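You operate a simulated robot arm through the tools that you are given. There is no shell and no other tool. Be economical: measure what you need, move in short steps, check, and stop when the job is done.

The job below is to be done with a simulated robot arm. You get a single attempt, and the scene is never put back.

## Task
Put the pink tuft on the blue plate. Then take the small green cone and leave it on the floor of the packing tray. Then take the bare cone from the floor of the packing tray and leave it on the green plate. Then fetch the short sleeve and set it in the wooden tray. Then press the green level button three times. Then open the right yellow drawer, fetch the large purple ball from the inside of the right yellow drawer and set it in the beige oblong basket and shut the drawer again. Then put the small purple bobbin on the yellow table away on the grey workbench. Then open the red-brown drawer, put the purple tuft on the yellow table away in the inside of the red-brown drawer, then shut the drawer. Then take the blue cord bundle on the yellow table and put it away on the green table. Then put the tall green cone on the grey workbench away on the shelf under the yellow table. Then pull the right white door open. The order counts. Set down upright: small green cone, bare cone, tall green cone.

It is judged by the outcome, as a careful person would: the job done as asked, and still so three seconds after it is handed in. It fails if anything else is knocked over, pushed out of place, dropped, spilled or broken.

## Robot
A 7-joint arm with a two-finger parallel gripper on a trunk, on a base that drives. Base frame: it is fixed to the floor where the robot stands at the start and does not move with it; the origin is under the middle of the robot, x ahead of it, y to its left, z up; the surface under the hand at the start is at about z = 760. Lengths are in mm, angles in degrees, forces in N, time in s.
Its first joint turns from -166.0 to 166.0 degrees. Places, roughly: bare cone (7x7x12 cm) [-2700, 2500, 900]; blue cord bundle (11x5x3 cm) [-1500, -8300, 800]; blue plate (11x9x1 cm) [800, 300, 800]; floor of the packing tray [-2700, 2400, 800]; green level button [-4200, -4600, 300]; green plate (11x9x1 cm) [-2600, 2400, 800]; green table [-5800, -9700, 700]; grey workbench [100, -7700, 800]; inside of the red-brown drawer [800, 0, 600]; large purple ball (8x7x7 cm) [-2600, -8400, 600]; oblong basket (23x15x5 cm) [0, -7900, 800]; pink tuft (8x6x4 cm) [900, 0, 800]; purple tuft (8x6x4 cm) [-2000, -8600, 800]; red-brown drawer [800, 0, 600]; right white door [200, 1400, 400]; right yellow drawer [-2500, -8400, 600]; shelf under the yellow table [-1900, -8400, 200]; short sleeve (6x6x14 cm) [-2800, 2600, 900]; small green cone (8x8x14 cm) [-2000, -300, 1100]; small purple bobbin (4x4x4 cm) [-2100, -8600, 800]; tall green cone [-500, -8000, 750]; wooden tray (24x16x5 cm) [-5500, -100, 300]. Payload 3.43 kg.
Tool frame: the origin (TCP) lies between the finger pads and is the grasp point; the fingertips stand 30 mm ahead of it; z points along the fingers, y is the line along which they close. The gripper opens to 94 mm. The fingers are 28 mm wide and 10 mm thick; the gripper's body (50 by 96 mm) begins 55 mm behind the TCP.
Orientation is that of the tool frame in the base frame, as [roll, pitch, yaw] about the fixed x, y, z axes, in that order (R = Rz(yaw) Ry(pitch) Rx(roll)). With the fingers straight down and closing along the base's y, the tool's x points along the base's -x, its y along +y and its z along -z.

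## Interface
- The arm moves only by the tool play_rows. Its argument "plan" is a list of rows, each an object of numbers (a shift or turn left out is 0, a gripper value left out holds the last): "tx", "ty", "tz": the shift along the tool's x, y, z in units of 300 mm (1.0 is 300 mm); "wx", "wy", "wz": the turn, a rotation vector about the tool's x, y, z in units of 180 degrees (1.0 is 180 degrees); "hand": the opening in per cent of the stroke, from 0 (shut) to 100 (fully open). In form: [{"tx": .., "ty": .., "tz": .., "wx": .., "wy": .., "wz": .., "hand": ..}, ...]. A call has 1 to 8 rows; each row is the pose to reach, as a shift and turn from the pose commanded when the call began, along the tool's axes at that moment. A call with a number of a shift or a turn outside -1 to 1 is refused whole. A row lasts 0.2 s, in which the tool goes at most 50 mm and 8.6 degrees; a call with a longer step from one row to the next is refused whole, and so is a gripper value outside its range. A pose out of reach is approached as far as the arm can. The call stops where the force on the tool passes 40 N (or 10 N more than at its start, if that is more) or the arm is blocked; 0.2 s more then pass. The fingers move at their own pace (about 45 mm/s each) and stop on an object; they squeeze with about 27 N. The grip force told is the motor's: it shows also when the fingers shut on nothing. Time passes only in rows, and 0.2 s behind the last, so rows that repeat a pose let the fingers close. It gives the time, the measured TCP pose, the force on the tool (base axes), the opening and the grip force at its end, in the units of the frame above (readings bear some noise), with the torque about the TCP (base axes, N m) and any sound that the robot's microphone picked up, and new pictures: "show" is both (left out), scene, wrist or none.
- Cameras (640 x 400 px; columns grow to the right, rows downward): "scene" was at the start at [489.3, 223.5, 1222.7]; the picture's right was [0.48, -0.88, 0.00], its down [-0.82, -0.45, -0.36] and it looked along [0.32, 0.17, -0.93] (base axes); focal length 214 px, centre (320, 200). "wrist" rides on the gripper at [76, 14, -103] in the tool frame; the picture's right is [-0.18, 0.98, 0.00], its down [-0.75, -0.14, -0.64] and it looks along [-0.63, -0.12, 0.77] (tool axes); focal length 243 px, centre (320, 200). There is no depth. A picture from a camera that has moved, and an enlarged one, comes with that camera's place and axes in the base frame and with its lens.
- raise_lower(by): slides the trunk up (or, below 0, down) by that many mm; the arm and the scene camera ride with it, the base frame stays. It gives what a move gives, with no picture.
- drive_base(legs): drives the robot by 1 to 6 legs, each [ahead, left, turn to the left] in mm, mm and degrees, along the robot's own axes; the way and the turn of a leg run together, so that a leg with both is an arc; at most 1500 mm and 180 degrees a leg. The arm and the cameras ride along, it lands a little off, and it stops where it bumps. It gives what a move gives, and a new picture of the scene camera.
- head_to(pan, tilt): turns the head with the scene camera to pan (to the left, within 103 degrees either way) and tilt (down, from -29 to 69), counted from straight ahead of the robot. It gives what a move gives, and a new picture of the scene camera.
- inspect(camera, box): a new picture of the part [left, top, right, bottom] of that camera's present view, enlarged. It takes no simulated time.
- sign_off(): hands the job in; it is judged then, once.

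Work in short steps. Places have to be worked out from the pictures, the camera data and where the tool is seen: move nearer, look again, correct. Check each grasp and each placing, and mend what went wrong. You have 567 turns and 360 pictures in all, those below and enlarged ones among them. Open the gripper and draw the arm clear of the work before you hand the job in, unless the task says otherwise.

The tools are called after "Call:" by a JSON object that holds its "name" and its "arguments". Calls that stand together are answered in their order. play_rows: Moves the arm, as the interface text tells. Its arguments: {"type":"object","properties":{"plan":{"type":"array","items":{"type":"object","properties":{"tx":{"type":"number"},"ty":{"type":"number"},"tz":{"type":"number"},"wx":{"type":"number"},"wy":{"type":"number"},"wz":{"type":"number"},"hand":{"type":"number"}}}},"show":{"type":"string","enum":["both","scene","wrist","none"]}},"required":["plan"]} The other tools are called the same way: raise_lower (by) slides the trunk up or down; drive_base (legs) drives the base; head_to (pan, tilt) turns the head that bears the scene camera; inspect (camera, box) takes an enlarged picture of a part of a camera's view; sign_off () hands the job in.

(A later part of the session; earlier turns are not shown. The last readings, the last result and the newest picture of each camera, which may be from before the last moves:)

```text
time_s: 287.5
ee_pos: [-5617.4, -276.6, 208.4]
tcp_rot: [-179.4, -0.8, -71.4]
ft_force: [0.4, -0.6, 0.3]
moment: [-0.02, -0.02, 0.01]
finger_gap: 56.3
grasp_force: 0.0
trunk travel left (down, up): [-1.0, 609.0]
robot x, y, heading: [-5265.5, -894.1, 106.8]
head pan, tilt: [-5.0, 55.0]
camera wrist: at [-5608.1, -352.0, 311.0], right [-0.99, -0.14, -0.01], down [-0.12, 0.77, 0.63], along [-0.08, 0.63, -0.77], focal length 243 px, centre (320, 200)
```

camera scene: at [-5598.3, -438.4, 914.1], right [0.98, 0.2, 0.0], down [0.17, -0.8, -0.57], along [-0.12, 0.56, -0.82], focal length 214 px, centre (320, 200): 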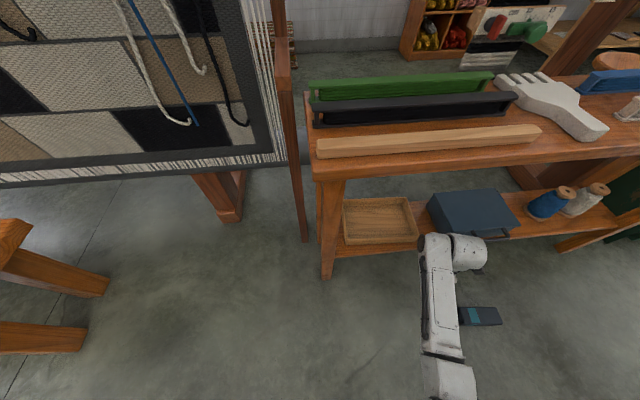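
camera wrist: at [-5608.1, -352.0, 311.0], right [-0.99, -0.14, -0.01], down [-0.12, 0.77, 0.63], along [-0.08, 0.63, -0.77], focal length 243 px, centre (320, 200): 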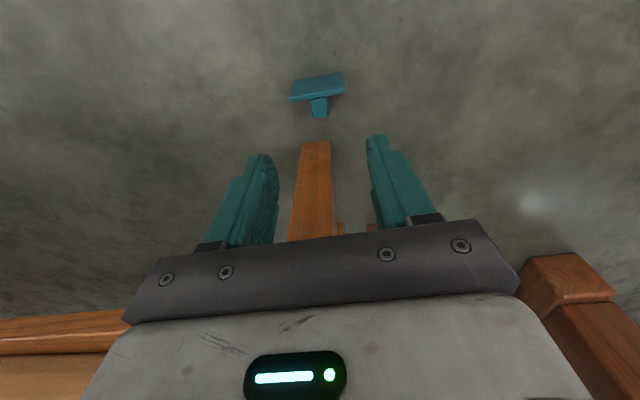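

The lid stands centred before the leg. Now fetch the body, at about [-5055, -221]; travel right while turning the tool back.

Call:
{"name": "play_rows", "arguments": {"plan": [{"tx": 0.06, "ty": -0.12, "wz": -0.046}, {"tx": 0.1, "ty": -0.25, "wz": -0.092}, {"tx": 0.13, "ty": -0.38, "wz": -0.138}, {"tx": 0.16, "ty": -0.51, "wz": -0.184}, {"tx": 0.19, "ty": -0.64, "wz": -0.23}, {"tx": 0.21, "ty": -0.77, "wz": -0.276}, {"tx": 0.22, "ty": -0.9, "wz": -0.322}, {"tx": 0.23, "ty": -1.0, "wz": -0.368}], "show": "none"}}

Call:
{"name": "play_rows", "arguments": {"plan": [{"tx": 0.14, "wz": -0.04, "hand": 90}, {"tx": 0.29, "wz": -0.08}, {"tx": 0.44, "wz": -0.1}, {"tx": 0.6, "wz": -0.1}, {"tx": 0.75, "wz": -0.1}], "show": "both"}}

```text
time_s: 289.3
ee_pos: [-5310.7, -245.4, 212.9]
tcp_rot: [179.6, -0.9, -5.1]
ft_force: [1.1, 0.1, -0.5]
moment: [0.01, -0.03, 0.03]
finger_gap: 56.5
grasp_force: 0.1
trunk travel left (down, up): [-1.0, 609.0]
robot x, y, heading: [-5260.8, -891.5, 107.0]
head pan, tilt: [-5.0, 55.0]
```

```text
time_s: 290.5
ee_pos: [-5086.4, -265.5, 214.9]
tcp_rot: [179.3, -0.7, 13.0]
ft_force: [-0.7, 0.2, 0.1]
moment: [-0.02, -0.02, 0.03]
finger_gap: 84.6
grasp_force: 0.0
trunk travel left (down, up): [-1.0, 609.0]
robot x, y, heading: [-5263.1, -892.0, 106.8]
head pan, tilt: [-5.0, 55.0]
camera scene: at [-5596.1, -455.0, 914.1], right [0.98, 0.21, 0.0], down [0.17, -0.8, -0.57], along [-0.12, 0.56, -0.82], focal length 214 px, centre (320, 200)
camera wrist: at [-5009.6, -260.2, 318.8], right [0.04, -1.0, 0.01], down [-0.78, -0.03, 0.63], along [-0.63, -0.03, -0.78], focal length 243 px, centre (320, 200)
```

scene: 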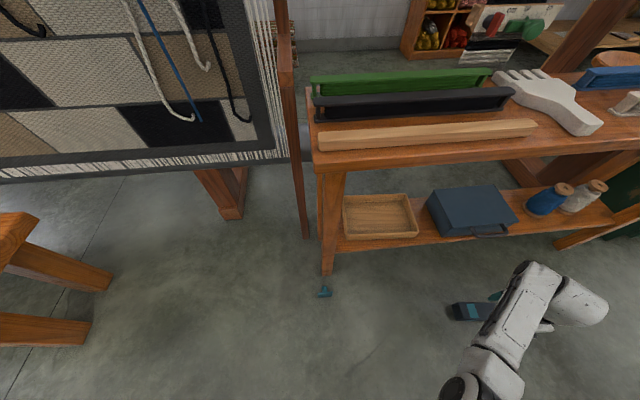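
wrist: 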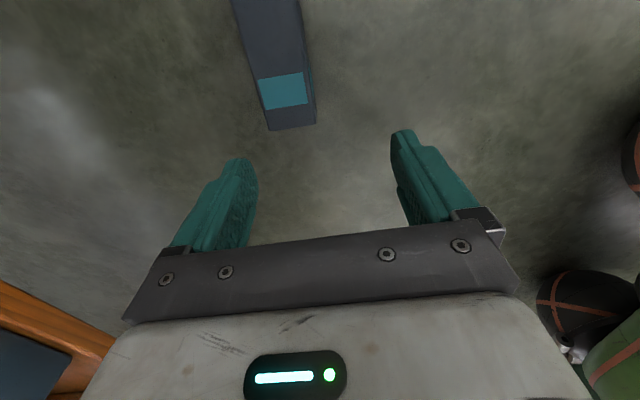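

Body located: opening at [-5118, -235], axis 9.4°. Move over its centre and grip it.

Call:
{"name": "play_rows", "arguments": {"plan": [{"tx": 0.1, "ty": -0.1, "wz": 0.02}, {"tx": 0.138, "ty": -0.108, "wz": 0.02, "tz": 0.1}, {"tx": 0.138, "ty": -0.108, "wz": 0.02, "tz": 0.25}, {"tx": 0.138, "ty": -0.108, "wz": 0.02, "tz": 0.4}, {"tx": 0.138, "ty": -0.108, "wz": 0.02, "tz": 0.52}, {"tx": 0.138, "ty": -0.108, "wz": 0.02, "tz": 0.57}], "show": "none"}}

Call:
{"name": "play_rows", "arguments": {"plan": [{"hand": 0}, {"hand": 0}, {"hand": 0}, {"hand": 0}], "show": "wrist"}}

```text
time_s: 291.8
ee_pos: [-5034.7, -210.4, 86.4]
tcp_rot: [-179.7, -2.9, 9.9]
ft_force: [-7.7, -4.1, 26.3]
moment: [-1.27, 0.38, -0.51]
finger_gap: 86.2
grasp_force: 1.7
out of reach, approached as far as the arm can: row 5, 6
trunk travel left (down, up): [-1.0, 609.0]
robot x, y, heading: [-5260.3, -893.5, 106.8]
head pan, tilt: [-5.0, 55.0]
stopped in row 6: the force on the tool passed its limit at 109 N (the readings are from after the stop); the commanded pose is now the measured one
```

```text
time_s: 292.2
ee_pos: [-5033.5, -213.3, 85.6]
tcp_rot: [180.0, -2.7, 10.0]
ft_force: [-3.2, -24.6, 41.5]
moment: [-2.18, 0.36, 0.09]
finger_gap: 63.7
grasp_force: 11.7
trunk travel left (down, up): [-1.0, 609.0]
robot x, y, heading: [-5264.8, -893.8, 106.7]
head pan, tilt: [-5.0, 55.0]
stopped in row 2: the force on the tool passed its limit at 44 N (the readings are from after the stop); the commanded pose is now the measured one
camera wrist: at [-4960.2, -214.0, 192.0], right [-0.01, -1.0, 0.0], down [-0.8, 0.0, 0.61], along [-0.61, 0.01, -0.8], focal length 243 px, centre (320, 200)
```

wrist: 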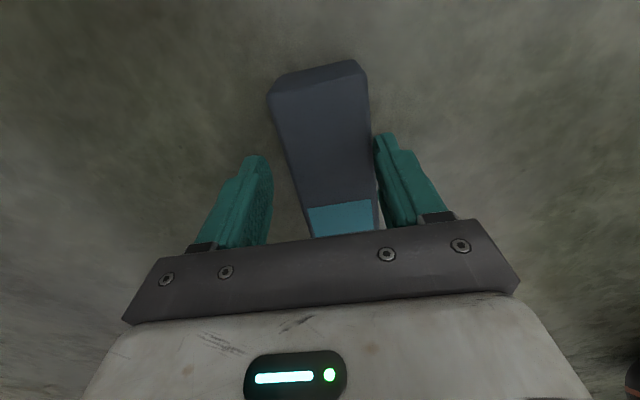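

A finger touched the body's top and reach was short. Open, raise, and drive 150 mm right for a better reach.

Call:
{"name": "play_rows", "arguments": {"plan": [{"tz": -0.05, "hand": 90}, {"tz": -0.15, "hand": 90}, {"tz": -0.3, "hand": 90}, {"tz": -0.45, "hand": 90}], "show": "none"}}

Call:
{"name": "drive_base", "arguments": {"legs": [[0, -160, 0]]}}

Call:
{"name": "play_rows", "arguments": {"plan": [{"tx": -0.14, "wx": 0.0, "wy": -0.015}, {"tx": -0.28, "wy": -0.015}, {"tx": -0.42, "wy": -0.015}, {"tx": -0.56, "wy": -0.015}], "show": "wrist"}}

```text
time_s: 293.2
ee_pos: [-5041.6, -211.9, 219.4]
tcp_rot: [-179.9, -2.7, 9.9]
ft_force: [0.2, 0.3, -0.5]
moment: [0.0, 0.0, -0.01]
finger_gap: 84.4
grasp_force: 0.0
trunk travel left (down, up): [-1.0, 609.0]
robot x, y, heading: [-5263.2, -891.2, 106.9]
head pan, tilt: [-5.0, 55.0]
```

```text
time_s: 294.6
ee_pos: [-4883.6, -164.8, 219.0]
tcp_rot: [-179.8, -2.7, 9.6]
ft_force: [-0.3, 0.5, -0.3]
moment: [0.02, -0.05, 0.01]
finger_gap: 84.6
grasp_force: 0.1
trunk travel left (down, up): [-1.0, 609.0]
robot x, y, heading: [-5112.7, -848.4, 106.8]
head pan, tilt: [-5.0, 55.0]
camera scene: at [-5439.8, -406.8, 914.1], right [0.98, 0.2, 0.0], down [0.17, -0.8, -0.57], along [-0.12, 0.56, -0.82], focal length 214 px, centre (320, 200)
```

scene: 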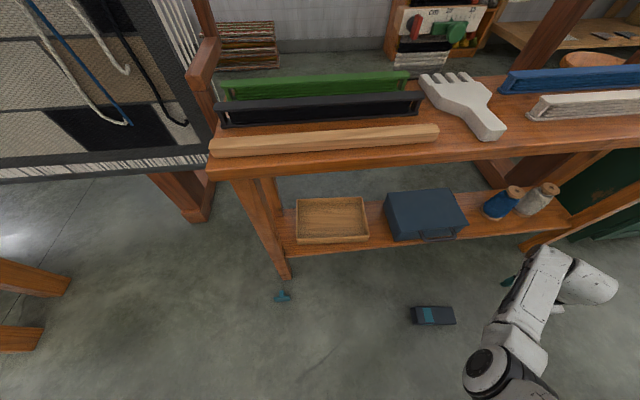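

```text
time_s: 295.6
ee_pos: [-5048.3, -195.6, 212.9]
tcp_rot: [-179.9, -0.1, 9.7]
ft_force: [-0.3, -0.2, 0.3]
moment: [0.01, 0.02, 0.01]
finger_gap: 84.5
grasp_force: 0.1
trunk travel left (down, up): [-1.0, 609.0]
robot x, y, heading: [-5109.8, -844.7, 106.8]
head pan, tilt: [-5.0, 55.0]
camera wrist: at [-4971.3, -197.0, 314.1], right [-0.02, -1.0, 0.0], down [-0.77, 0.01, 0.64], along [-0.64, 0.01, -0.77], focal length 243 px, centre (320, 200)
```

wrist: 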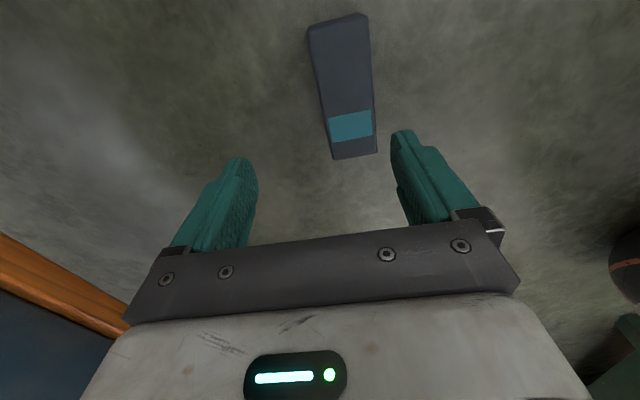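

Body unmoved: centre [-5053, -223]. Shift, descend and grip.

Call:
{"name": "play_rows", "arguments": {"plan": [{"tx": -0.032, "ty": 0.089}, {"tx": -0.032, "ty": 0.089, "tz": 0.15}, {"tx": -0.032, "ty": 0.089, "tz": 0.3}, {"tx": -0.032, "ty": 0.089, "tz": 0.45}, {"tx": -0.032, "ty": 0.089, "tz": 0.565}], "show": "none"}}

Call:
{"name": "play_rows", "arguments": {"plan": [{"hand": 0}, {"hand": 0}, {"hand": 0}, {"tz": -0.1}, {"tz": -0.25}, {"tz": -0.4}], "show": "wrist"}}

```text
time_s: 296.9
ee_pos: [-5053.7, -221.0, 40.5]
tcp_rot: [-179.7, -0.1, 9.9]
ft_force: [-0.5, 0.2, -0.7]
moment: [0.03, 0.02, 0.0]
finger_gap: 84.7
grasp_force: 0.0
trunk travel left (down, up): [-1.0, 609.0]
robot x, y, heading: [-5108.3, -848.1, 106.6]
head pan, tilt: [-5.0, 55.0]
```

```text
time_s: 298.2
ee_pos: [-5054.4, -221.7, 159.3]
tcp_rot: [-179.9, -0.1, 9.8]
ft_force: [-0.5, -0.2, -0.7]
moment: [0.02, -0.01, 0.01]
finger_gap: 60.1
grasp_force: 26.8
trunk travel left (down, up): [-1.0, 609.0]
robot x, y, heading: [-5112.9, -846.4, 106.7]
head pan, tilt: [-5.0, 55.0]
camera wrist: at [-4977.4, -221.8, 263.0], right [-0.01, -1.0, 0.0], down [-0.77, 0.01, 0.64], along [-0.64, 0.01, -0.77], focal length 243 px, centre (320, 200)
```

wrist: 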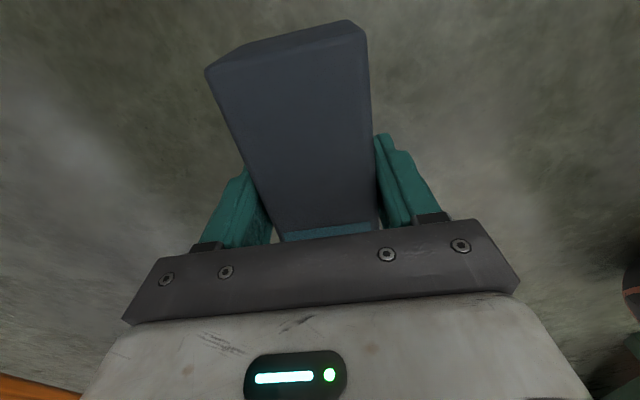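

Body gripped. Drive back beside the lid, then turn the body so that its opening faces the lid.

Call:
{"name": "drive_base", "arguments": {"legs": [[-40, 0, 0], [0, 157, 0]]}}

Call:
{"name": "play_rows", "arguments": {"plan": [{"tx": -0.12, "wz": 0.045}, {"tx": -0.25, "wz": 0.09}, {"tx": -0.38, "wz": 0.135}, {"tx": -0.51, "wz": 0.18}, {"tx": -0.64, "wz": 0.225}, {"tx": -0.77, "wz": 0.27}, {"tx": -0.9, "wz": 0.315}, {"tx": -1.0, "wz": 0.36}], "show": "none"}}

Call:
{"name": "play_rows", "arguments": {"plan": [{"ty": 0.1, "wz": 0.04}, {"ty": 0.2, "wz": 0.08}, {"ty": 0.25, "wz": 0.09}], "show": "both"}}

```text
time_s: 300.1
ee_pos: [-5189.7, -303.1, 161.5]
tcp_rot: [-179.8, -0.1, 9.5]
ft_force: [0.1, 0.3, -1.0]
moment: [0.01, -0.03, -0.01]
finger_gap: 59.9
grasp_force: 27.6
trunk travel left (down, up): [-1.0, 609.0]
robot x, y, heading: [-5243.1, -927.6, 106.8]
head pan, tilt: [-5.0, 55.0]
camera scene: at [-5576.7, -487.9, 914.1], right [0.98, 0.2, 0.0], down [0.16, -0.8, -0.57], along [-0.11, 0.56, -0.82], focal length 214 px, centre (320, 200)
```

scene: 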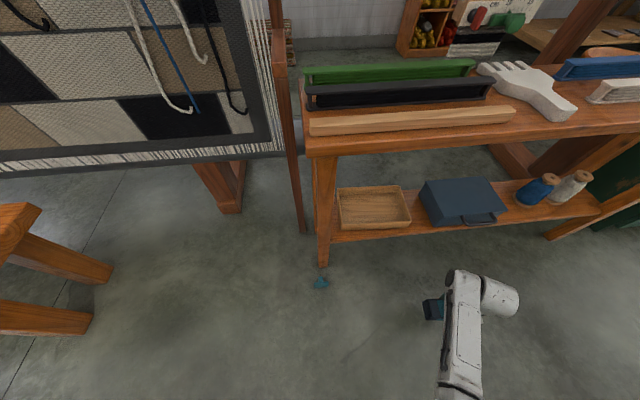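

```text
time_s: 301.9
ee_pos: [-5486.9, -352.4, 159.4]
tcp_rot: [-179.8, 0.2, -55.5]
ft_force: [0.0, 0.3, -1.2]
moment: [0.0, 0.04, -0.02]
finger_gap: 59.8
grasp_force: 26.6
trunk travel left (down, up): [-1.0, 609.0]
robot x, y, heading: [-5244.7, -926.8, 106.4]
head pan, tilt: [-5.0, 55.0]
```

```text
time_s: 302.7
ee_pos: [-5548.0, -395.7, 160.1]
tcp_rot: [-179.7, 0.2, -71.7]
ft_force: [0.4, -0.5, -1.1]
moment: [0.02, -0.02, 0.02]
finger_gap: 60.0
grasp_force: 26.4
trunk travel left (down, up): [-1.0, 609.0]
robot x, y, heading: [-5247.5, -932.1, 106.6]
head pan, tilt: [-5.0, 55.0]
camera scene: at [-5576.6, -487.9, 914.1], right [0.98, 0.2, 0.0], down [0.16, -0.8, -0.57], along [-0.11, 0.56, -0.82], focal length 214 px, centre (320, 200)
camera wrist: at [-5538.0, -472.3, 262.3], right [-0.99, -0.14, 0.0], down [-0.11, 0.76, 0.64], along [-0.09, 0.64, -0.76], focal length 243 px, centre (320, 200)
```

scene: 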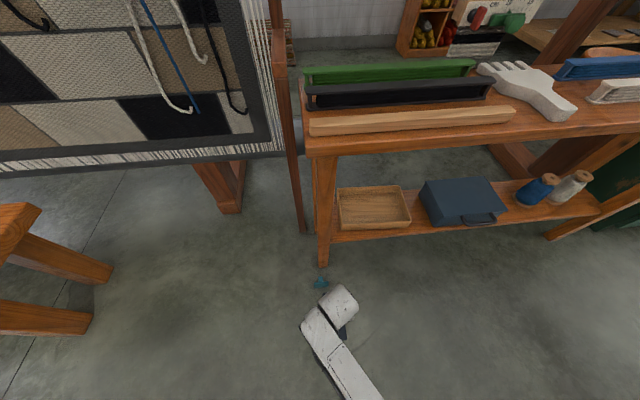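
wrist: 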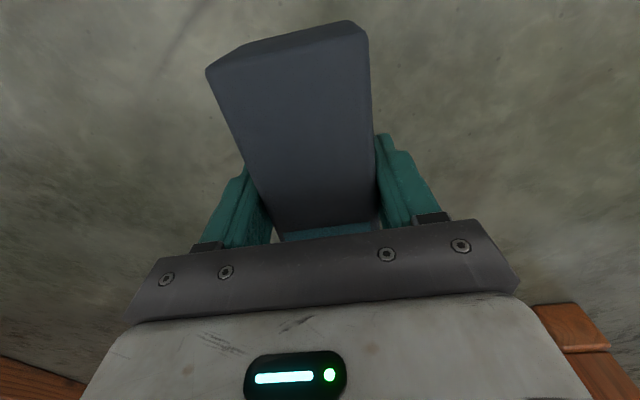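

Line up 60 mm before the lid and lower to the floor.

Call:
{"name": "play_rows", "arguments": {"plan": [{"tx": -0.005, "ty": 0.084}, {"tx": -0.005, "ty": 0.084, "tz": 0.15}, {"tx": -0.005, "ty": 0.084, "tz": 0.3}, {"tx": -0.005, "ty": 0.084, "tz": 0.392}], "show": "none"}}

Call:
{"name": "inspect", "arguments": {"camera": "scene", "box": [260, 230, 420, 330]}}

```text
time_s: 303.7
ee_pos: [-5573.2, -402.8, 42.9]
tcp_rot: [-179.9, 0.2, -71.5]
ft_force: [-0.1, -0.5, -1.3]
moment: [-0.01, 0.01, 0.01]
finger_gap: 59.9
grasp_force: 27.4
trunk travel left (down, up): [-1.0, 609.0]
robot x, y, heading: [-5247.1, -929.9, 106.5]
head pan, tilt: [-5.0, 55.0]
```

```text
4.00 times, centred on (340, 280) of scene
camera zoom: at [-5576.7, -487.9, 914.2], right [0.98, 0.2, 0.0], down [0.16, -0.8, -0.57], along [-0.11, 0.56, -0.82], focal length 858 px, centre (240, -120)
```

zoom: 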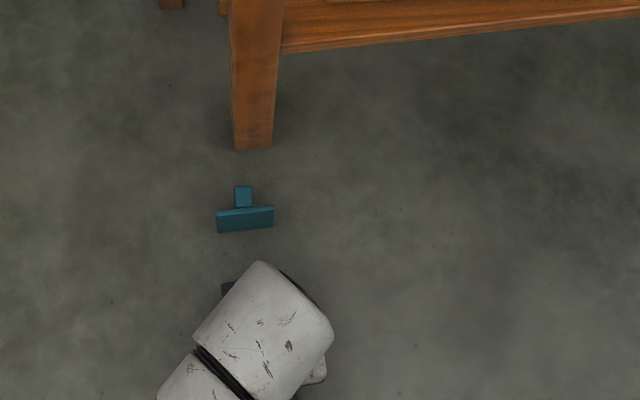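

Aligned. Push the body forward: contact the lid, slide it to the leg and press.

Call:
{"name": "play_rows", "arguments": {"plan": [{"tx": -0.08}, {"tx": -0.16}, {"tx": -0.24}, {"tx": -0.3}, {"tx": -0.34}, {"tx": -0.37}, {"tx": -0.39}], "show": "wrist"}}

```text
time_s: 305.3
ee_pos: [-5608.5, -294.9, 40.5]
tcp_rot: [-179.7, -0.3, -71.5]
ft_force: [6.5, -30.0, 3.4]
moment: [-0.01, 0.05, 0.15]
finger_gap: 60.2
grasp_force: 27.0
trunk travel left (down, up): [-1.0, 609.0]
robot x, y, heading: [-5248.2, -924.4, 106.5]
head pan, tilt: [-5.0, 55.0]
heard: snap
camera wrist: at [-5597.8, -370.7, 142.8], right [-0.99, -0.14, -0.01], down [-0.11, 0.76, 0.64], along [-0.08, 0.63, -0.77], focal length 243 px, centre (320, 200)
```

wrist: 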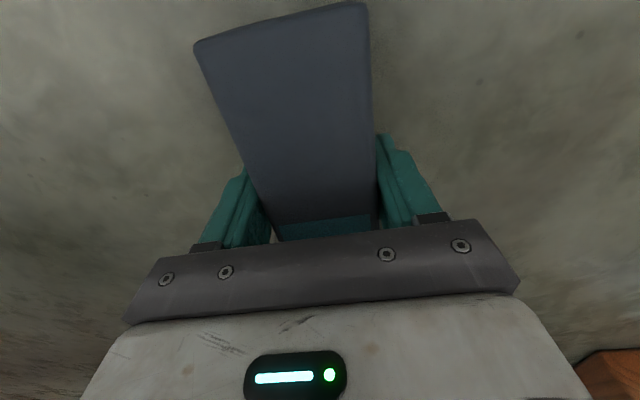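

Snap! Draw back, lift and verify the lid is on.

Call:
{"name": "play_rows", "arguments": {"plan": [{"tx": 0.05}, {"tx": 0.15}, {"tx": 0.25}, {"tx": 0.25, "tz": -0.15}, {"tx": 0.25, "tz": -0.3}, {"tx": 0.25, "tz": -0.46}, {"tx": 0.25, "tz": -0.62}, {"tx": 0.25, "tz": -0.78}], "show": "none"}}

Call:
{"name": "inspect", "arguments": {"camera": "scene", "box": [240, 220, 440, 345]}}

```text
time_s: 307.1
ee_pos: [-5586.7, -362.8, 277.0]
tcp_rot: [-179.7, 0.1, -71.6]
ft_force: [1.1, 0.3, -1.1]
moment: [-0.01, -0.05, -0.01]
finger_gap: 60.0
grasp_force: 26.8
trunk travel left (down, up): [-1.0, 609.0]
robot x, y, heading: [-5250.5, -928.6, 106.6]
head pan, tilt: [-5.0, 55.0]
```

```text
3.20 times, centred on (340, 282) of scene
camera zoom: at [-5576.7, -487.9, 914.0], right [0.98, 0.2, 0.0], down [0.16, -0.8, -0.57], along [-0.11, 0.56, -0.82], focal length 686 px, centre (256, -64)
```

zoom: 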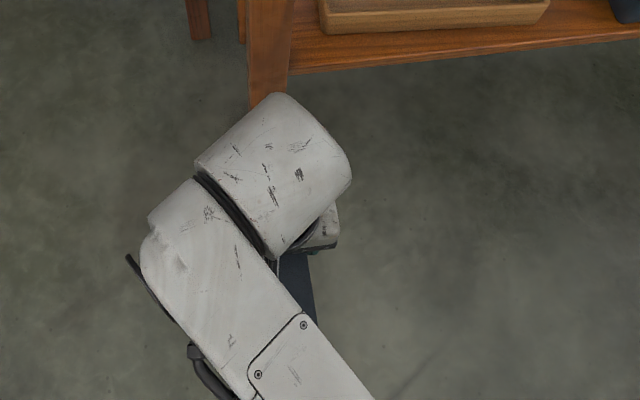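

The lid is no longer on the floor, so it is attached. Turn the sleeve parallel to the tray and stage in front of it at z≈345.

Call:
{"name": "play_rows", "arguments": {"plan": [{"tz": -0.1, "wz": -0.046, "ty": -0.08}, {"tz": -0.2, "wz": -0.092, "ty": -0.17}, {"tz": -0.233, "wz": -0.138, "ty": -0.27}, {"tz": -0.233, "wz": -0.184, "ty": -0.37}, {"tz": -0.233, "wz": -0.23, "ty": -0.47, "tx": -0.04}, {"tz": -0.233, "wz": -0.276, "ty": -0.57, "tx": -0.08}, {"tz": -0.233, "wz": -0.322, "ty": -0.65, "tx": -0.12}, {"tz": -0.233, "wz": -0.368, "ty": -0.687, "tx": -0.175}], "show": "none"}}

Call:
{"name": "play_rows", "arguments": {"plan": [{"wz": -0.04}, {"wz": -0.08}, {"wz": -0.118}], "show": "scene"}}

```text
time_s: 308.9
ee_pos: [-5407.3, -246.8, 346.0]
tcp_rot: [-179.8, -0.2, -5.1]
ft_force: [0.5, 0.2, -1.1]
moment: [-0.02, 0.1, 0.02]
finger_gap: 59.9
grasp_force: 26.5
out of reach, approached as far as the arm can: row 2, 3
trunk travel left (down, up): [-1.0, 609.0]
robot x, y, heading: [-5251.5, -929.5, 106.4]
head pan, tilt: [-5.0, 55.0]
```

```text
time_s: 309.7
ee_pos: [-5408.6, -247.8, 347.0]
tcp_rot: [-179.9, -0.2, 16.1]
ft_force: [1.0, 0.7, -1.9]
moment: [-0.03, 0.0, -0.02]
finger_gap: 59.8
grasp_force: 27.0
trunk travel left (down, up): [-1.0, 609.0]
robot x, y, heading: [-5250.1, -926.7, 106.6]
head pan, tilt: [-5.0, 55.0]
camera scene: at [-5576.7, -487.8, 914.1], right [0.98, 0.2, 0.0], down [0.16, -0.8, -0.57], along [-0.11, 0.56, -0.82], focal length 214 px, centre (320, 200)
```

scene: 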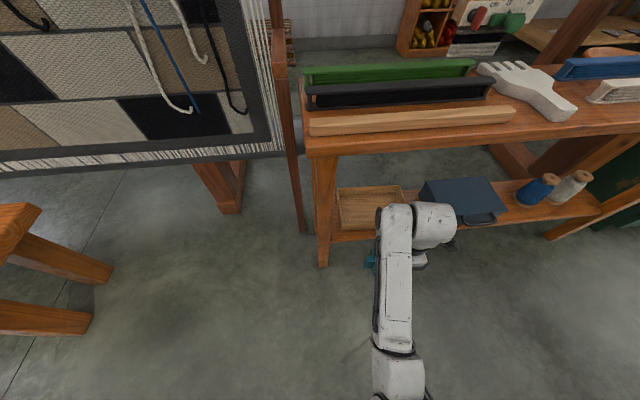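

Lean the tool 12° and drive 70 mm ahead.

Call:
{"name": "play_rows", "arguments": {"plan": [{"wx": 0.035}, {"wx": 0.067}, {"wx": 0.067, "tz": -0.02}], "show": "none"}}

Call:
{"name": "drive_base", "arguments": {"legs": [[70, 0, 0]]}}

```text
time_s: 310.5
ee_pos: [-5407.1, -247.0, 353.1]
tcp_rot: [-167.7, -0.2, 16.1]
ft_force: [-0.9, -0.1, -1.8]
moment: [-0.02, 0.01, -0.03]
finger_gap: 60.1
grasp_force: 27.3
trunk travel left (down, up): [-1.0, 609.0]
robot x, y, heading: [-5248.1, -927.9, 106.7]
head pan, tilt: [-5.0, 55.0]
```

```text
time_s: 311.5
ee_pos: [-5427.1, -180.8, 352.6]
tcp_rot: [-167.8, 0.0, 16.0]
ft_force: [0.2, 0.6, -0.7]
moment: [0.03, 0.02, 0.02]
finger_gap: 60.0
grasp_force: 27.2
trunk travel left (down, up): [-1.0, 609.0]
robot x, y, heading: [-5270.1, -861.8, 106.6]
head pan, tilt: [-5.0, 55.0]
camera scene: at [-5596.8, -420.9, 914.1], right [0.98, 0.2, 0.0], down [0.16, -0.8, -0.57], along [-0.11, 0.56, -0.82], focal length 214 px, centre (320, 200)
```

scene: 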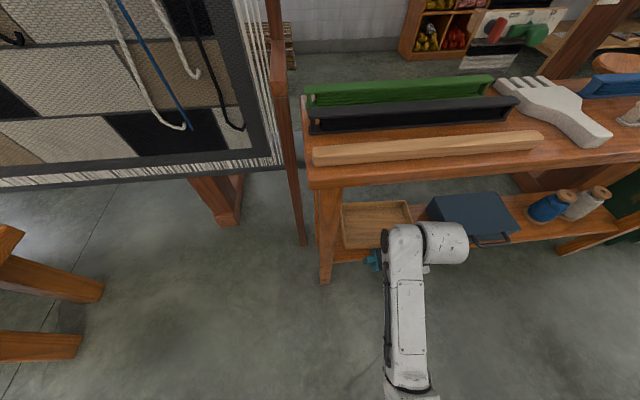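

Tray centre [-5478, -44]. Move in over the tray.

Call:
{"name": "play_rows", "arguments": {"plan": [{"ty": -0.1, "tz": 0.0217}, {"ty": -0.22, "tz": 0.0477}, {"tx": 0.003, "ty": -0.34, "tz": 0.0737}, {"tx": 0.005, "ty": -0.443, "tz": 0.096}], "show": "scene"}}

Call:
{"name": "inspect", "arguments": {"camera": "scene", "box": [300, 170, 460, 270]}}

```text
time_s: 312.5
ee_pos: [-5464.0, -49.6, 350.9]
tcp_rot: [-167.8, -0.1, 16.0]
ft_force: [0.0, -0.4, -1.3]
moment: [0.01, -0.04, 0.0]
finger_gap: 60.0
grasp_force: 26.8
trunk travel left (down, up): [-1.0, 609.0]
robot x, y, heading: [-5269.4, -860.9, 106.5]
head pan, tilt: [-5.0, 55.0]
camera scene: at [-5596.9, -420.9, 914.1], right [0.98, 0.2, 0.0], down [0.16, -0.8, -0.57], along [-0.11, 0.56, -0.82], focal length 214 px, centre (320, 200)
```

scene: 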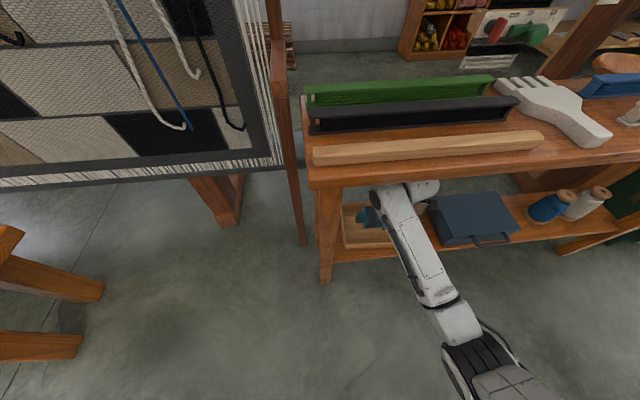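

```text
4.00 times, centred on (380, 220) of scene
camera zoom: at [-5596.9, -420.9, 914.1], right [0.98, 0.2, 0.0], down [0.16, -0.8, -0.57], along [-0.11, 0.56, -0.82], focal length 858 px, centre (80, 120)
```

zoom: 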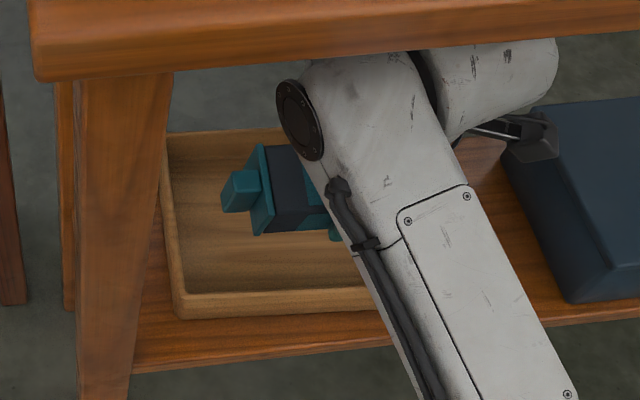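

Sleeve (with lid) is over the tray. Lower 40 mm, straighten the lean, then lower to contact.

Call:
{"name": "play_rows", "arguments": {"plan": [{"ty": 0.0141, "tz": 0.065}, {"ty": 0.0282, "tz": 0.13}, {"ty": 0.0282, "tz": 0.13, "wx": -0.03}, {"ty": 0.0282, "tz": 0.13, "wx": -0.06}], "show": "none"}}

Call:
{"name": "play_rows", "arguments": {"plan": [{"tz": 0.02}, {"tz": 0.04}, {"tz": 0.055}], "show": "none"}}

```text
time_s: 313.5
ee_pos: [-5465.0, -50.7, 313.0]
tcp_rot: [-178.6, -0.2, 16.0]
ft_force: [0.2, -0.9, -2.0]
moment: [0.02, -0.02, -0.01]
finger_gap: 59.9
grasp_force: 27.3
trunk travel left (down, up): [-1.0, 609.0]
robot x, y, heading: [-5266.9, -861.2, 106.5]
head pan, tilt: [-5.0, 55.0]
```

```text
time_s: 314.3
ee_pos: [-5463.8, -48.9, 295.3]
tcp_rot: [-178.6, 0.0, 16.1]
ft_force: [-0.6, 0.3, -1.8]
moment: [-0.01, -0.01, 0.02]
finger_gap: 60.1
grasp_force: 27.0
trunk travel left (down, up): [-1.0, 609.0]
robot x, y, heading: [-5266.5, -861.5, 106.5]
head pan, tilt: [-5.0, 55.0]
```

Call:
{"name": "play_rows", "arguments": {"plan": [{"tz": 0.01}, {"tz": 0.02}], "show": "none"}}

```text
time_s: 314.9
ee_pos: [-5464.7, -48.1, 289.5]
tcp_rot: [-178.5, -0.1, 15.9]
ft_force: [0.1, 0.2, -1.4]
moment: [-0.03, 0.02, 0.0]
finger_gap: 59.8
grasp_force: 27.2
trunk travel left (down, up): [-1.0, 609.0]
robot x, y, heading: [-5270.4, -861.0, 106.4]
head pan, tilt: [-5.0, 55.0]
```

Call:
{"name": "play_rows", "arguments": {"plan": [{"tz": 0.01}, {"tz": 0.018}], "show": "none"}}

```text
time_s: 315.5
ee_pos: [-5464.0, -48.5, 287.5]
tcp_rot: [-178.4, -0.3, 16.0]
ft_force: [0.1, -2.9, 16.1]
moment: [-0.69, 0.3, 0.01]
finger_gap: 60.2
grasp_force: 26.8
trunk travel left (down, up): [-1.0, 609.0]
robot x, y, heading: [-5265.4, -860.2, 106.5]
head pan, tilt: [-5.0, 55.0]
heard: snap
```

Another snap on contact. Ease up 1 mm and look at the lid.

Call:
{"name": "play_rows", "arguments": {"plan": [{"tz": -0.005}], "show": "none"}}

Call:
{"name": "inspect", "arguments": {"camera": "scene", "box": [320, 190, 400, 240]}}

```text
time_s: 315.9
ee_pos: [-5463.7, -46.9, 286.3]
tcp_rot: [-178.5, 0.0, 16.0]
ft_force: [-0.7, 2.6, 5.9]
moment: [-0.11, -0.08, 0.06]
finger_gap: 59.8
grasp_force: 26.8
trunk travel left (down, up): [-1.0, 609.0]
robot x, y, heading: [-5270.2, -860.5, 106.4]
head pan, tilt: [-5.0, 55.0]
```

```text
8.00 times, centred on (360, 215) of scene
camera zoom: at [-5596.8, -420.9, 914.0], right [0.98, 0.2, 0.0], down [0.16, -0.8, -0.57], along [-0.11, 0.56, -0.82], focal length 1716 px, centre (0, 80)
```

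zoom: 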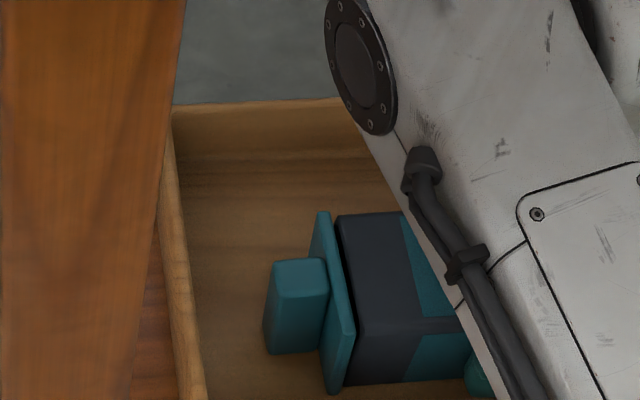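

The lid has come loose again but stands right at the opening. Push the body left: lid against the tray wall, tray against the bench leg, until it snaps.

Call:
{"name": "play_rows", "arguments": {"plan": [{"tz": -0.008}, {"tz": -0.008, "tx": -0.04}, {"tz": -0.008, "tx": -0.08}, {"tz": -0.008, "tx": -0.12}, {"tz": -0.008, "tx": -0.15}], "show": "none"}}

Call:
{"name": "play_rows", "arguments": {"plan": [{"tx": -0.02}, {"tx": -0.04}, {"tx": -0.06}, {"tx": -0.08}], "show": "none"}}

```text
time_s: 317.1
ee_pos: [-5507.1, -59.2, 288.9]
tcp_rot: [-178.5, -0.1, 15.9]
ft_force: [1.0, -0.4, -0.3]
moment: [0.02, 0.03, 0.06]
finger_gap: 60.1
grasp_force: 27.3
trunk travel left (down, up): [-1.0, 609.0]
robot x, y, heading: [-5265.5, -861.8, 106.6]
head pan, tilt: [-5.0, 55.0]
```

```text
time_s: 318.1
ee_pos: [-5530.2, -67.8, 289.1]
tcp_rot: [-178.6, -0.1, 15.9]
ft_force: [-0.1, 0.1, -1.4]
moment: [-0.02, -0.02, 0.01]
finger_gap: 59.9
grasp_force: 27.3
trunk travel left (down, up): [-1.0, 609.0]
robot x, y, heading: [-5267.8, -858.1, 106.4]
head pan, tilt: [-5.0, 55.0]
```

Call:
{"name": "inspect", "arguments": {"camera": "scene", "box": [300, 180, 420, 255]}}

```text
5.33 times, centred on (360, 218) of scene
camera zoom: at [-5596.9, -420.8, 914.1], right [0.98, 0.2, 0.0], down [0.16, -0.8, -0.57], along [-0.11, 0.56, -0.82], focal length 1144 px, centre (107, 107)
```

zoom: 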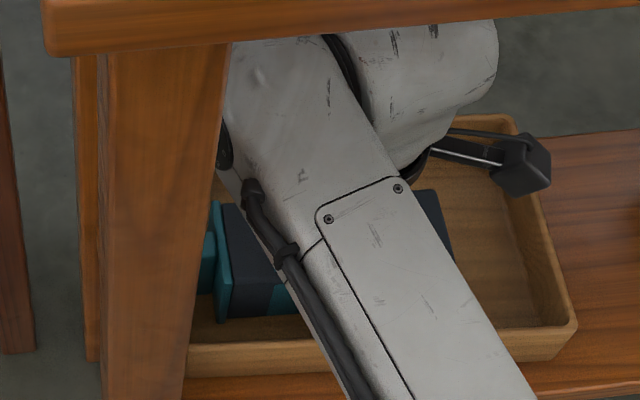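

No resistance yet. Push further in small steps, watching the force.

Call:
{"name": "play_rows", "arguments": {"plan": [{"tx": -0.02}, {"tx": -0.04}], "show": "none"}}

Call:
{"name": "play_rows", "arguments": {"plan": [{"tx": -0.02}, {"tx": -0.04}], "show": "none"}}

```text
time_s: 318.7
ee_pos: [-5542.4, -71.0, 289.1]
tcp_rot: [-178.5, -0.1, 15.9]
ft_force: [0.0, 0.8, -2.0]
moment: [0.0, -0.01, 0.0]
finger_gap: 59.7
grasp_force: 26.4
trunk travel left (down, up): [-1.0, 609.0]
robot x, y, heading: [-5269.0, -860.1, 106.5]
head pan, tilt: [-5.0, 55.0]
```

```text
time_s: 319.3
ee_pos: [-5547.8, -71.8, 288.6]
tcp_rot: [-178.6, -0.1, 15.4]
ft_force: [1.5, -0.2, -1.5]
moment: [0.01, -0.05, 0.01]
finger_gap: 59.8
grasp_force: 27.5
trunk travel left (down, up): [-1.0, 609.0]
robot x, y, heading: [-5266.2, -860.6, 106.5]
head pan, tilt: [-5.0, 55.0]
```

Call:
{"name": "play_rows", "arguments": {"plan": [{"tx": -0.02}, {"tx": -0.04}, {"tx": -0.05}], "show": "none"}}

Call:
{"name": "inspect", "arguments": {"camera": "scene", "box": [280, 170, 440, 270]}}

```text
time_s: 320.1
ee_pos: [-5549.7, -71.2, 288.6]
tcp_rot: [-178.6, 0.3, 14.0]
ft_force: [4.2, -1.4, -1.4]
moment: [-0.05, -0.13, 0.13]
finger_gap: 59.7
grasp_force: 27.5
trunk travel left (down, up): [-1.0, 609.0]
robot x, y, heading: [-5265.0, -861.6, 106.1]
head pan, tilt: [-5.0, 55.0]
```

```text
4.00 times, centred on (360, 220) of scene
camera zoom: at [-5591.3, -417.7, 914.2], right [0.98, 0.19, 0.0], down [0.16, -0.8, -0.57], along [-0.11, 0.56, -0.82], focal length 858 px, centre (160, 120)
```

zoom: 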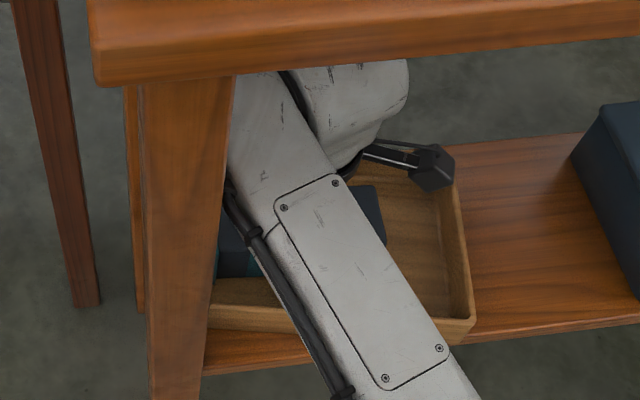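

The forearm meets the leg, and the tray slid past behind it. I'll carry the tray back: move the body right so that it pushes the tray's right wall ~45 mm, then draw it slightly toward me so the tray's corner can brace on the leg.

Call:
{"name": "play_rows", "arguments": {"plan": [{"tx": 0.05, "wz": -0.006}, {"tx": 0.12, "wz": -0.01}, {"tx": 0.19, "wz": -0.01}, {"tx": 0.26, "wz": -0.01}, {"tx": 0.31, "wz": -0.01}, {"tx": 0.36, "wz": -0.01}, {"tx": 0.4, "wz": -0.01}], "show": "none"}}

Call:
{"name": "inspect", "arguments": {"camera": "scene", "box": [300, 180, 460, 280]}}

```text
time_s: 321.7
ee_pos: [-5452.1, -45.5, 288.6]
tcp_rot: [-178.5, -0.3, 17.8]
ft_force: [-1.2, -0.2, -1.8]
moment: [-0.01, 0.01, -0.03]
finger_gap: 59.9
grasp_force: 27.1
trunk travel left (down, up): [-1.0, 609.0]
robot x, y, heading: [-5267.1, -858.9, 106.5]
head pan, tilt: [-5.0, 55.0]
```

```text
4.00 times, centred on (380, 230) of scene
camera zoom: at [-5596.8, -420.8, 914.1], right [0.98, 0.2, 0.0], down [0.16, -0.8, -0.57], along [-0.11, 0.56, -0.82], focal length 858 px, centre (80, 80)
```

zoom: 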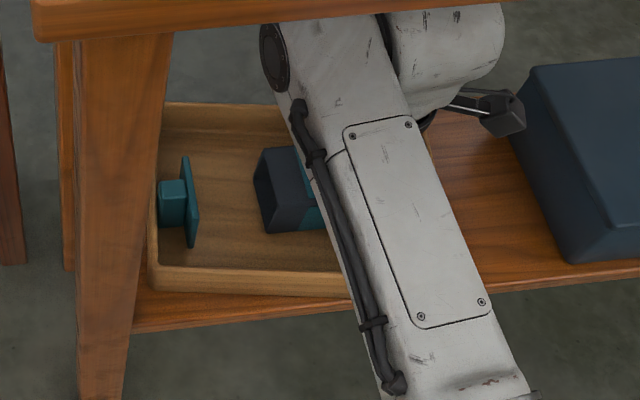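

Clear view: lid stands at the left wall, opening faces it. Drag the tray ~22 mm toward me with the near finger, return, then push left onto the lid.

Call:
{"name": "play_rows", "arguments": {"plan": [{"ty": 0.05}, {"ty": 0.1}, {"ty": 0.143}, {"ty": 0.11}, {"ty": 0.073}], "show": "none"}}

Call:
{"name": "inspect", "arguments": {"camera": "scene", "box": [300, 180, 460, 280]}}

```text
time_s: 322.9
ee_pos: [-5444.7, -66.6, 287.8]
tcp_rot: [-178.5, -0.2, 17.8]
ft_force: [0.5, -0.1, -0.6]
moment: [0.02, 0.01, -0.01]
finger_gap: 60.0
grasp_force: 27.5
trunk travel left (down, up): [-1.0, 609.0]
robot x, y, heading: [-5264.7, -861.4, 106.5]
head pan, tilt: [-5.0, 55.0]
```

```text
4.00 times, centred on (380, 230) of scene
camera zoom: at [-5596.8, -420.8, 914.1], right [0.98, 0.2, 0.0], down [0.16, -0.8, -0.57], along [-0.11, 0.56, -0.82], focal length 858 px, centre (80, 80)
```

zoom: 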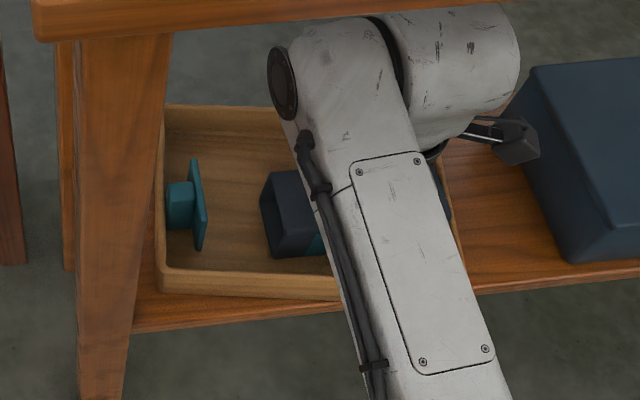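

The tray barely moved (finger gap was larger). Drag 40 mm more and return 40.

Call:
{"name": "play_rows", "arguments": {"plan": [{"ty": 0.06}, {"ty": 0.1}, {"ty": 0.14}, {"ty": 0.09}, {"ty": 0.04}, {"ty": 0.01}], "show": "none"}}

Call:
{"name": "inspect", "arguments": {"camera": "scene", "box": [300, 180, 460, 280]}}

```text
time_s: 324.3
ee_pos: [-5443.2, -69.1, 288.7]
tcp_rot: [-178.5, -0.1, 17.8]
ft_force: [-1.0, 0.4, -1.0]
moment: [0.0, 0.03, -0.02]
finger_gap: 59.8
grasp_force: 26.8
trunk travel left (down, up): [-1.0, 609.0]
robot x, y, heading: [-5268.0, -866.7, 106.7]
head pan, tilt: [-5.0, 55.0]
```

```text
4.00 times, centred on (380, 230) of scene
camera zoom: at [-5596.8, -420.9, 914.1], right [0.98, 0.2, 0.0], down [0.16, -0.8, -0.57], along [-0.11, 0.56, -0.82], focal length 858 px, centre (80, 80)
```

zoom: 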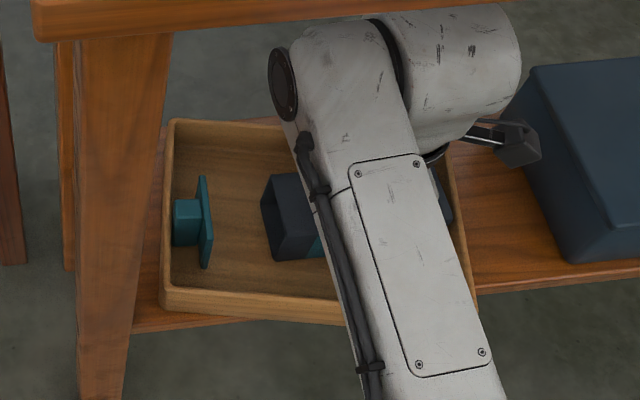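

Aligned. Push left onto the lid and toward the leg.

Call:
{"name": "play_rows", "arguments": {"plan": [{"tx": -0.06}, {"tx": -0.12}, {"tx": -0.17}, {"tx": -0.2}, {"tx": -0.22}, {"tx": -0.24}], "show": "none"}}

Call:
{"name": "play_rows", "arguments": {"plan": [{"tx": -0.015}, {"tx": -0.03}, {"tx": -0.045}, {"tx": -0.06}], "show": "none"}}

```text
time_s: 325.7
ee_pos: [-5514.8, -91.3, 290.0]
tcp_rot: [-178.6, -0.2, 17.8]
ft_force: [0.0, -0.2, -2.0]
moment: [-0.04, -0.01, 0.02]
finger_gap: 59.8
grasp_force: 27.1
trunk travel left (down, up): [-1.0, 609.0]
robot x, y, heading: [-5269.3, -858.6, 106.5]
head pan, tilt: [-5.0, 55.0]
heard: snap
```

```text
time_s: 326.7
ee_pos: [-5530.6, -97.2, 287.9]
tcp_rot: [-178.5, -0.1, 17.7]
ft_force: [0.6, 1.0, -0.5]
moment: [0.0, 0.0, -0.01]
finger_gap: 60.1
grasp_force: 27.0
trunk travel left (down, up): [-1.0, 609.0]
robot x, y, heading: [-5267.8, -862.7, 106.6]
head pan, tilt: [-5.0, 55.0]
```

Snap heard — the lid is on again with little force. Now push the tray back: right wall to place, then rearward, then recentre.

Call:
{"name": "play_rows", "arguments": {"plan": [{"tx": 0.1, "ty": 0.002}, {"tx": 0.2, "ty": 0.005}, {"tx": 0.27, "ty": 0.007, "wz": 0.004}, {"tx": 0.333, "ty": 0.008, "wz": 0.007}, {"tx": 0.325, "ty": -0.07, "wz": 0.007}, {"tx": 0.325, "ty": -0.14, "wz": 0.007}, {"tx": 0.325, "ty": -0.215, "wz": 0.007}, {"tx": 0.3, "ty": -0.14, "wz": 0.007}], "show": "none"}}

Call:
{"name": "inspect", "arguments": {"camera": "scene", "box": [300, 170, 460, 270]}}

```text
time_s: 328.5
ee_pos: [-5458.7, -28.1, 291.2]
tcp_rot: [-178.5, 0.0, 16.6]
ft_force: [-0.4, 0.2, -1.1]
moment: [-0.01, 0.0, 0.0]
finger_gap: 60.0
grasp_force: 26.8
trunk travel left (down, up): [-1.0, 609.0]
robot x, y, heading: [-5268.7, -858.4, 106.6]
head pan, tilt: [-5.0, 55.0]
```

```text
4.00 times, centred on (380, 220) of scene
camera zoom: at [-5596.8, -420.7, 914.1], right [0.98, 0.2, 0.0], down [0.16, -0.8, -0.57], along [-0.11, 0.56, -0.82], focal length 858 px, centre (80, 120)
```

zoom: 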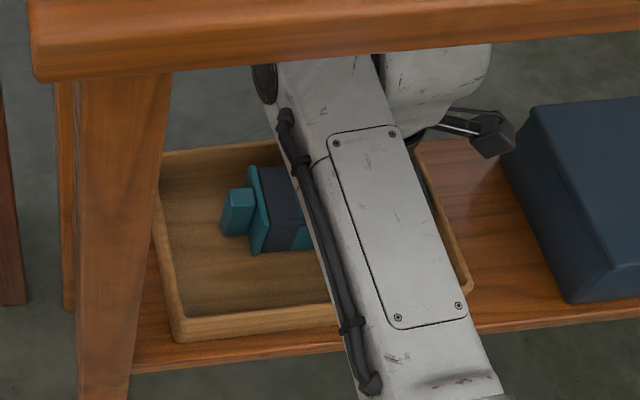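

The lid is attached. The tray still sits ~20 mm too far forward; push it back once more.

Call:
{"name": "play_rows", "arguments": {"plan": [{"ty": -0.04}, {"ty": -0.08}, {"ty": -0.105}, {"ty": -0.105}, {"ty": -0.06}, {"ty": -0.02}], "show": "none"}}

Call:
{"name": "inspect", "arguments": {"camera": "scene", "box": [300, 170, 460, 270]}}

```text
time_s: 329.9
ee_pos: [-5460.5, -23.4, 289.0]
tcp_rot: [-178.5, -0.2, 16.5]
ft_force: [-0.2, -1.0, -1.1]
moment: [0.0, 0.04, 0.02]
finger_gap: 59.9
grasp_force: 26.9
trunk travel left (down, up): [-1.0, 609.0]
robot x, y, heading: [-5265.7, -861.9, 106.7]
head pan, tilt: [-5.0, 55.0]
```

```text
4.00 times, centred on (380, 220) of scene
camera zoom: at [-5596.9, -420.8, 914.1], right [0.98, 0.2, 0.0], down [0.16, -0.8, -0.57], along [-0.11, 0.56, -0.82], focal length 858 px, centre (80, 120)
```

zoom: 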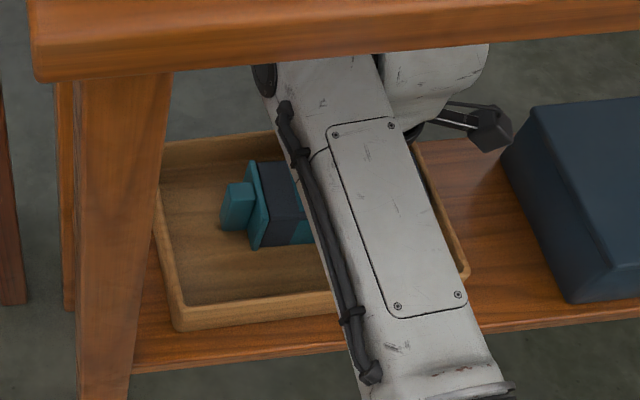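

Nearly there; one more small push, then return and release the sleeve without lowering.

Call:
{"name": "play_rows", "arguments": {"plan": [{"ty": -0.05}, {"ty": -0.09}, {"ty": -0.118}, {"ty": -0.118}, {"ty": -0.06}, {"ty": 0.01}], "show": "none"}}

Call:
{"name": "play_rows", "arguments": {"plan": [{"hand": 66}, {"hand": 72}, {"hand": 74}, {"hand": 74}], "show": "none"}}

Call:
{"name": "inspect", "arguments": {"camera": "scene", "box": [300, 170, 460, 270]}}

```text
time_s: 331.3
ee_pos: [-5459.7, -25.9, 288.2]
tcp_rot: [-178.5, -0.1, 16.6]
ft_force: [-0.2, 0.1, -1.1]
moment: [-0.03, 0.0, 0.0]
finger_gap: 59.8
grasp_force: 27.2
trunk travel left (down, up): [-1.0, 609.0]
robot x, y, heading: [-5267.3, -859.7, 106.3]
head pan, tilt: [-5.0, 55.0]
```

```text
time_s: 332.3
ee_pos: [-5457.4, -25.1, 288.4]
tcp_rot: [-178.4, -0.1, 16.5]
ft_force: [0.8, -0.2, 0.5]
moment: [-0.03, 0.02, 0.04]
finger_gap: 69.7
grasp_force: 0.1
trunk travel left (down, up): [-1.0, 609.0]
robot x, y, heading: [-5268.6, -858.6, 106.3]
head pan, tilt: [-5.0, 55.0]
```

```text
4.00 times, centred on (380, 220) of scene
camera zoom: at [-5596.8, -420.8, 914.1], right [0.98, 0.2, 0.0], down [0.16, -0.8, -0.57], along [-0.11, 0.56, -0.82], focal length 858 px, centre (80, 120)
```

zoom: 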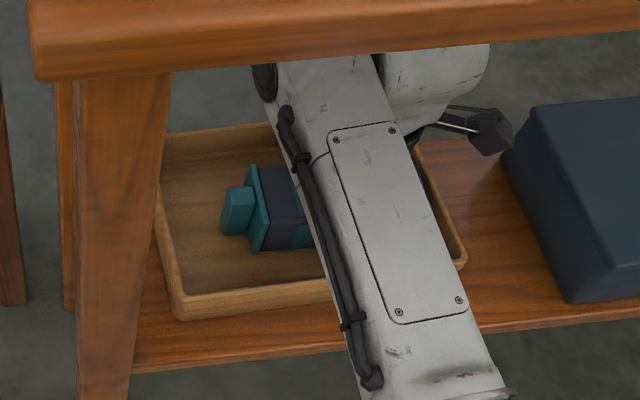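

Sleeve with lid is in the tray, tray at its place. Rise 62 mm and withdraw toward me.

Call:
{"name": "play_rows", "arguments": {"plan": [{"tz": -0.06}, {"tz": -0.14}, {"tz": -0.21}, {"tz": -0.21, "ty": 0.13}, {"tz": -0.21, "ty": 0.29}, {"tz": -0.21, "ty": 0.45}, {"tz": -0.21, "ty": 0.61}, {"tz": -0.21, "ty": 0.77}], "show": "none"}}

Call:
{"name": "drive_base", "arguments": {"legs": [[-250, 0, 0]]}}

```text
time_s: 334.1
ee_pos: [-5392.4, -246.1, 345.1]
tcp_rot: [-178.5, 0.0, 16.3]
ft_force: [-1.5, -0.1, 0.5]
moment: [-0.01, -0.1, -0.01]
finger_gap: 69.7
grasp_force: 0.1
trunk travel left (down, up): [-1.0, 609.0]
robot x, y, heading: [-5266.1, -862.2, 106.6]
head pan, tilt: [-5.0, 55.0]
```

```text
time_s: 336.0
ee_pos: [-5321.9, -489.0, 344.4]
tcp_rot: [-178.5, -0.1, 16.8]
ft_force: [0.0, 0.3, -0.5]
moment: [0.01, 0.0, -0.01]
finger_gap: 69.5
grasp_force: 0.0
trunk travel left (down, up): [-1.0, 609.0]
robot x, y, heading: [-5197.5, -1106.5, 106.9]
head pan, tilt: [-5.0, 55.0]
camera scene: at [-5526.1, -664.5, 914.1], right [0.98, 0.2, 0.0], down [0.17, -0.8, -0.57], along [-0.12, 0.56, -0.82], focal length 214 px, centre (320, 200)
```

scene: 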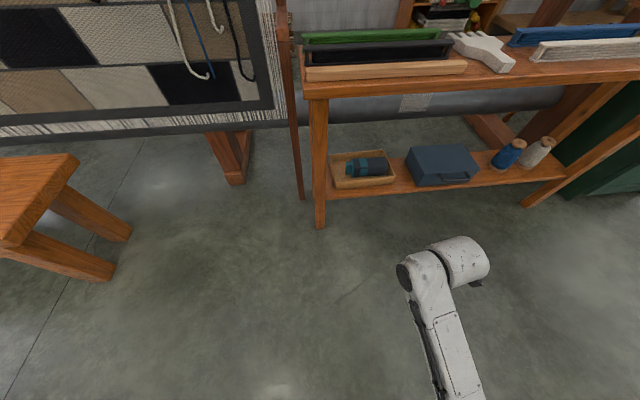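

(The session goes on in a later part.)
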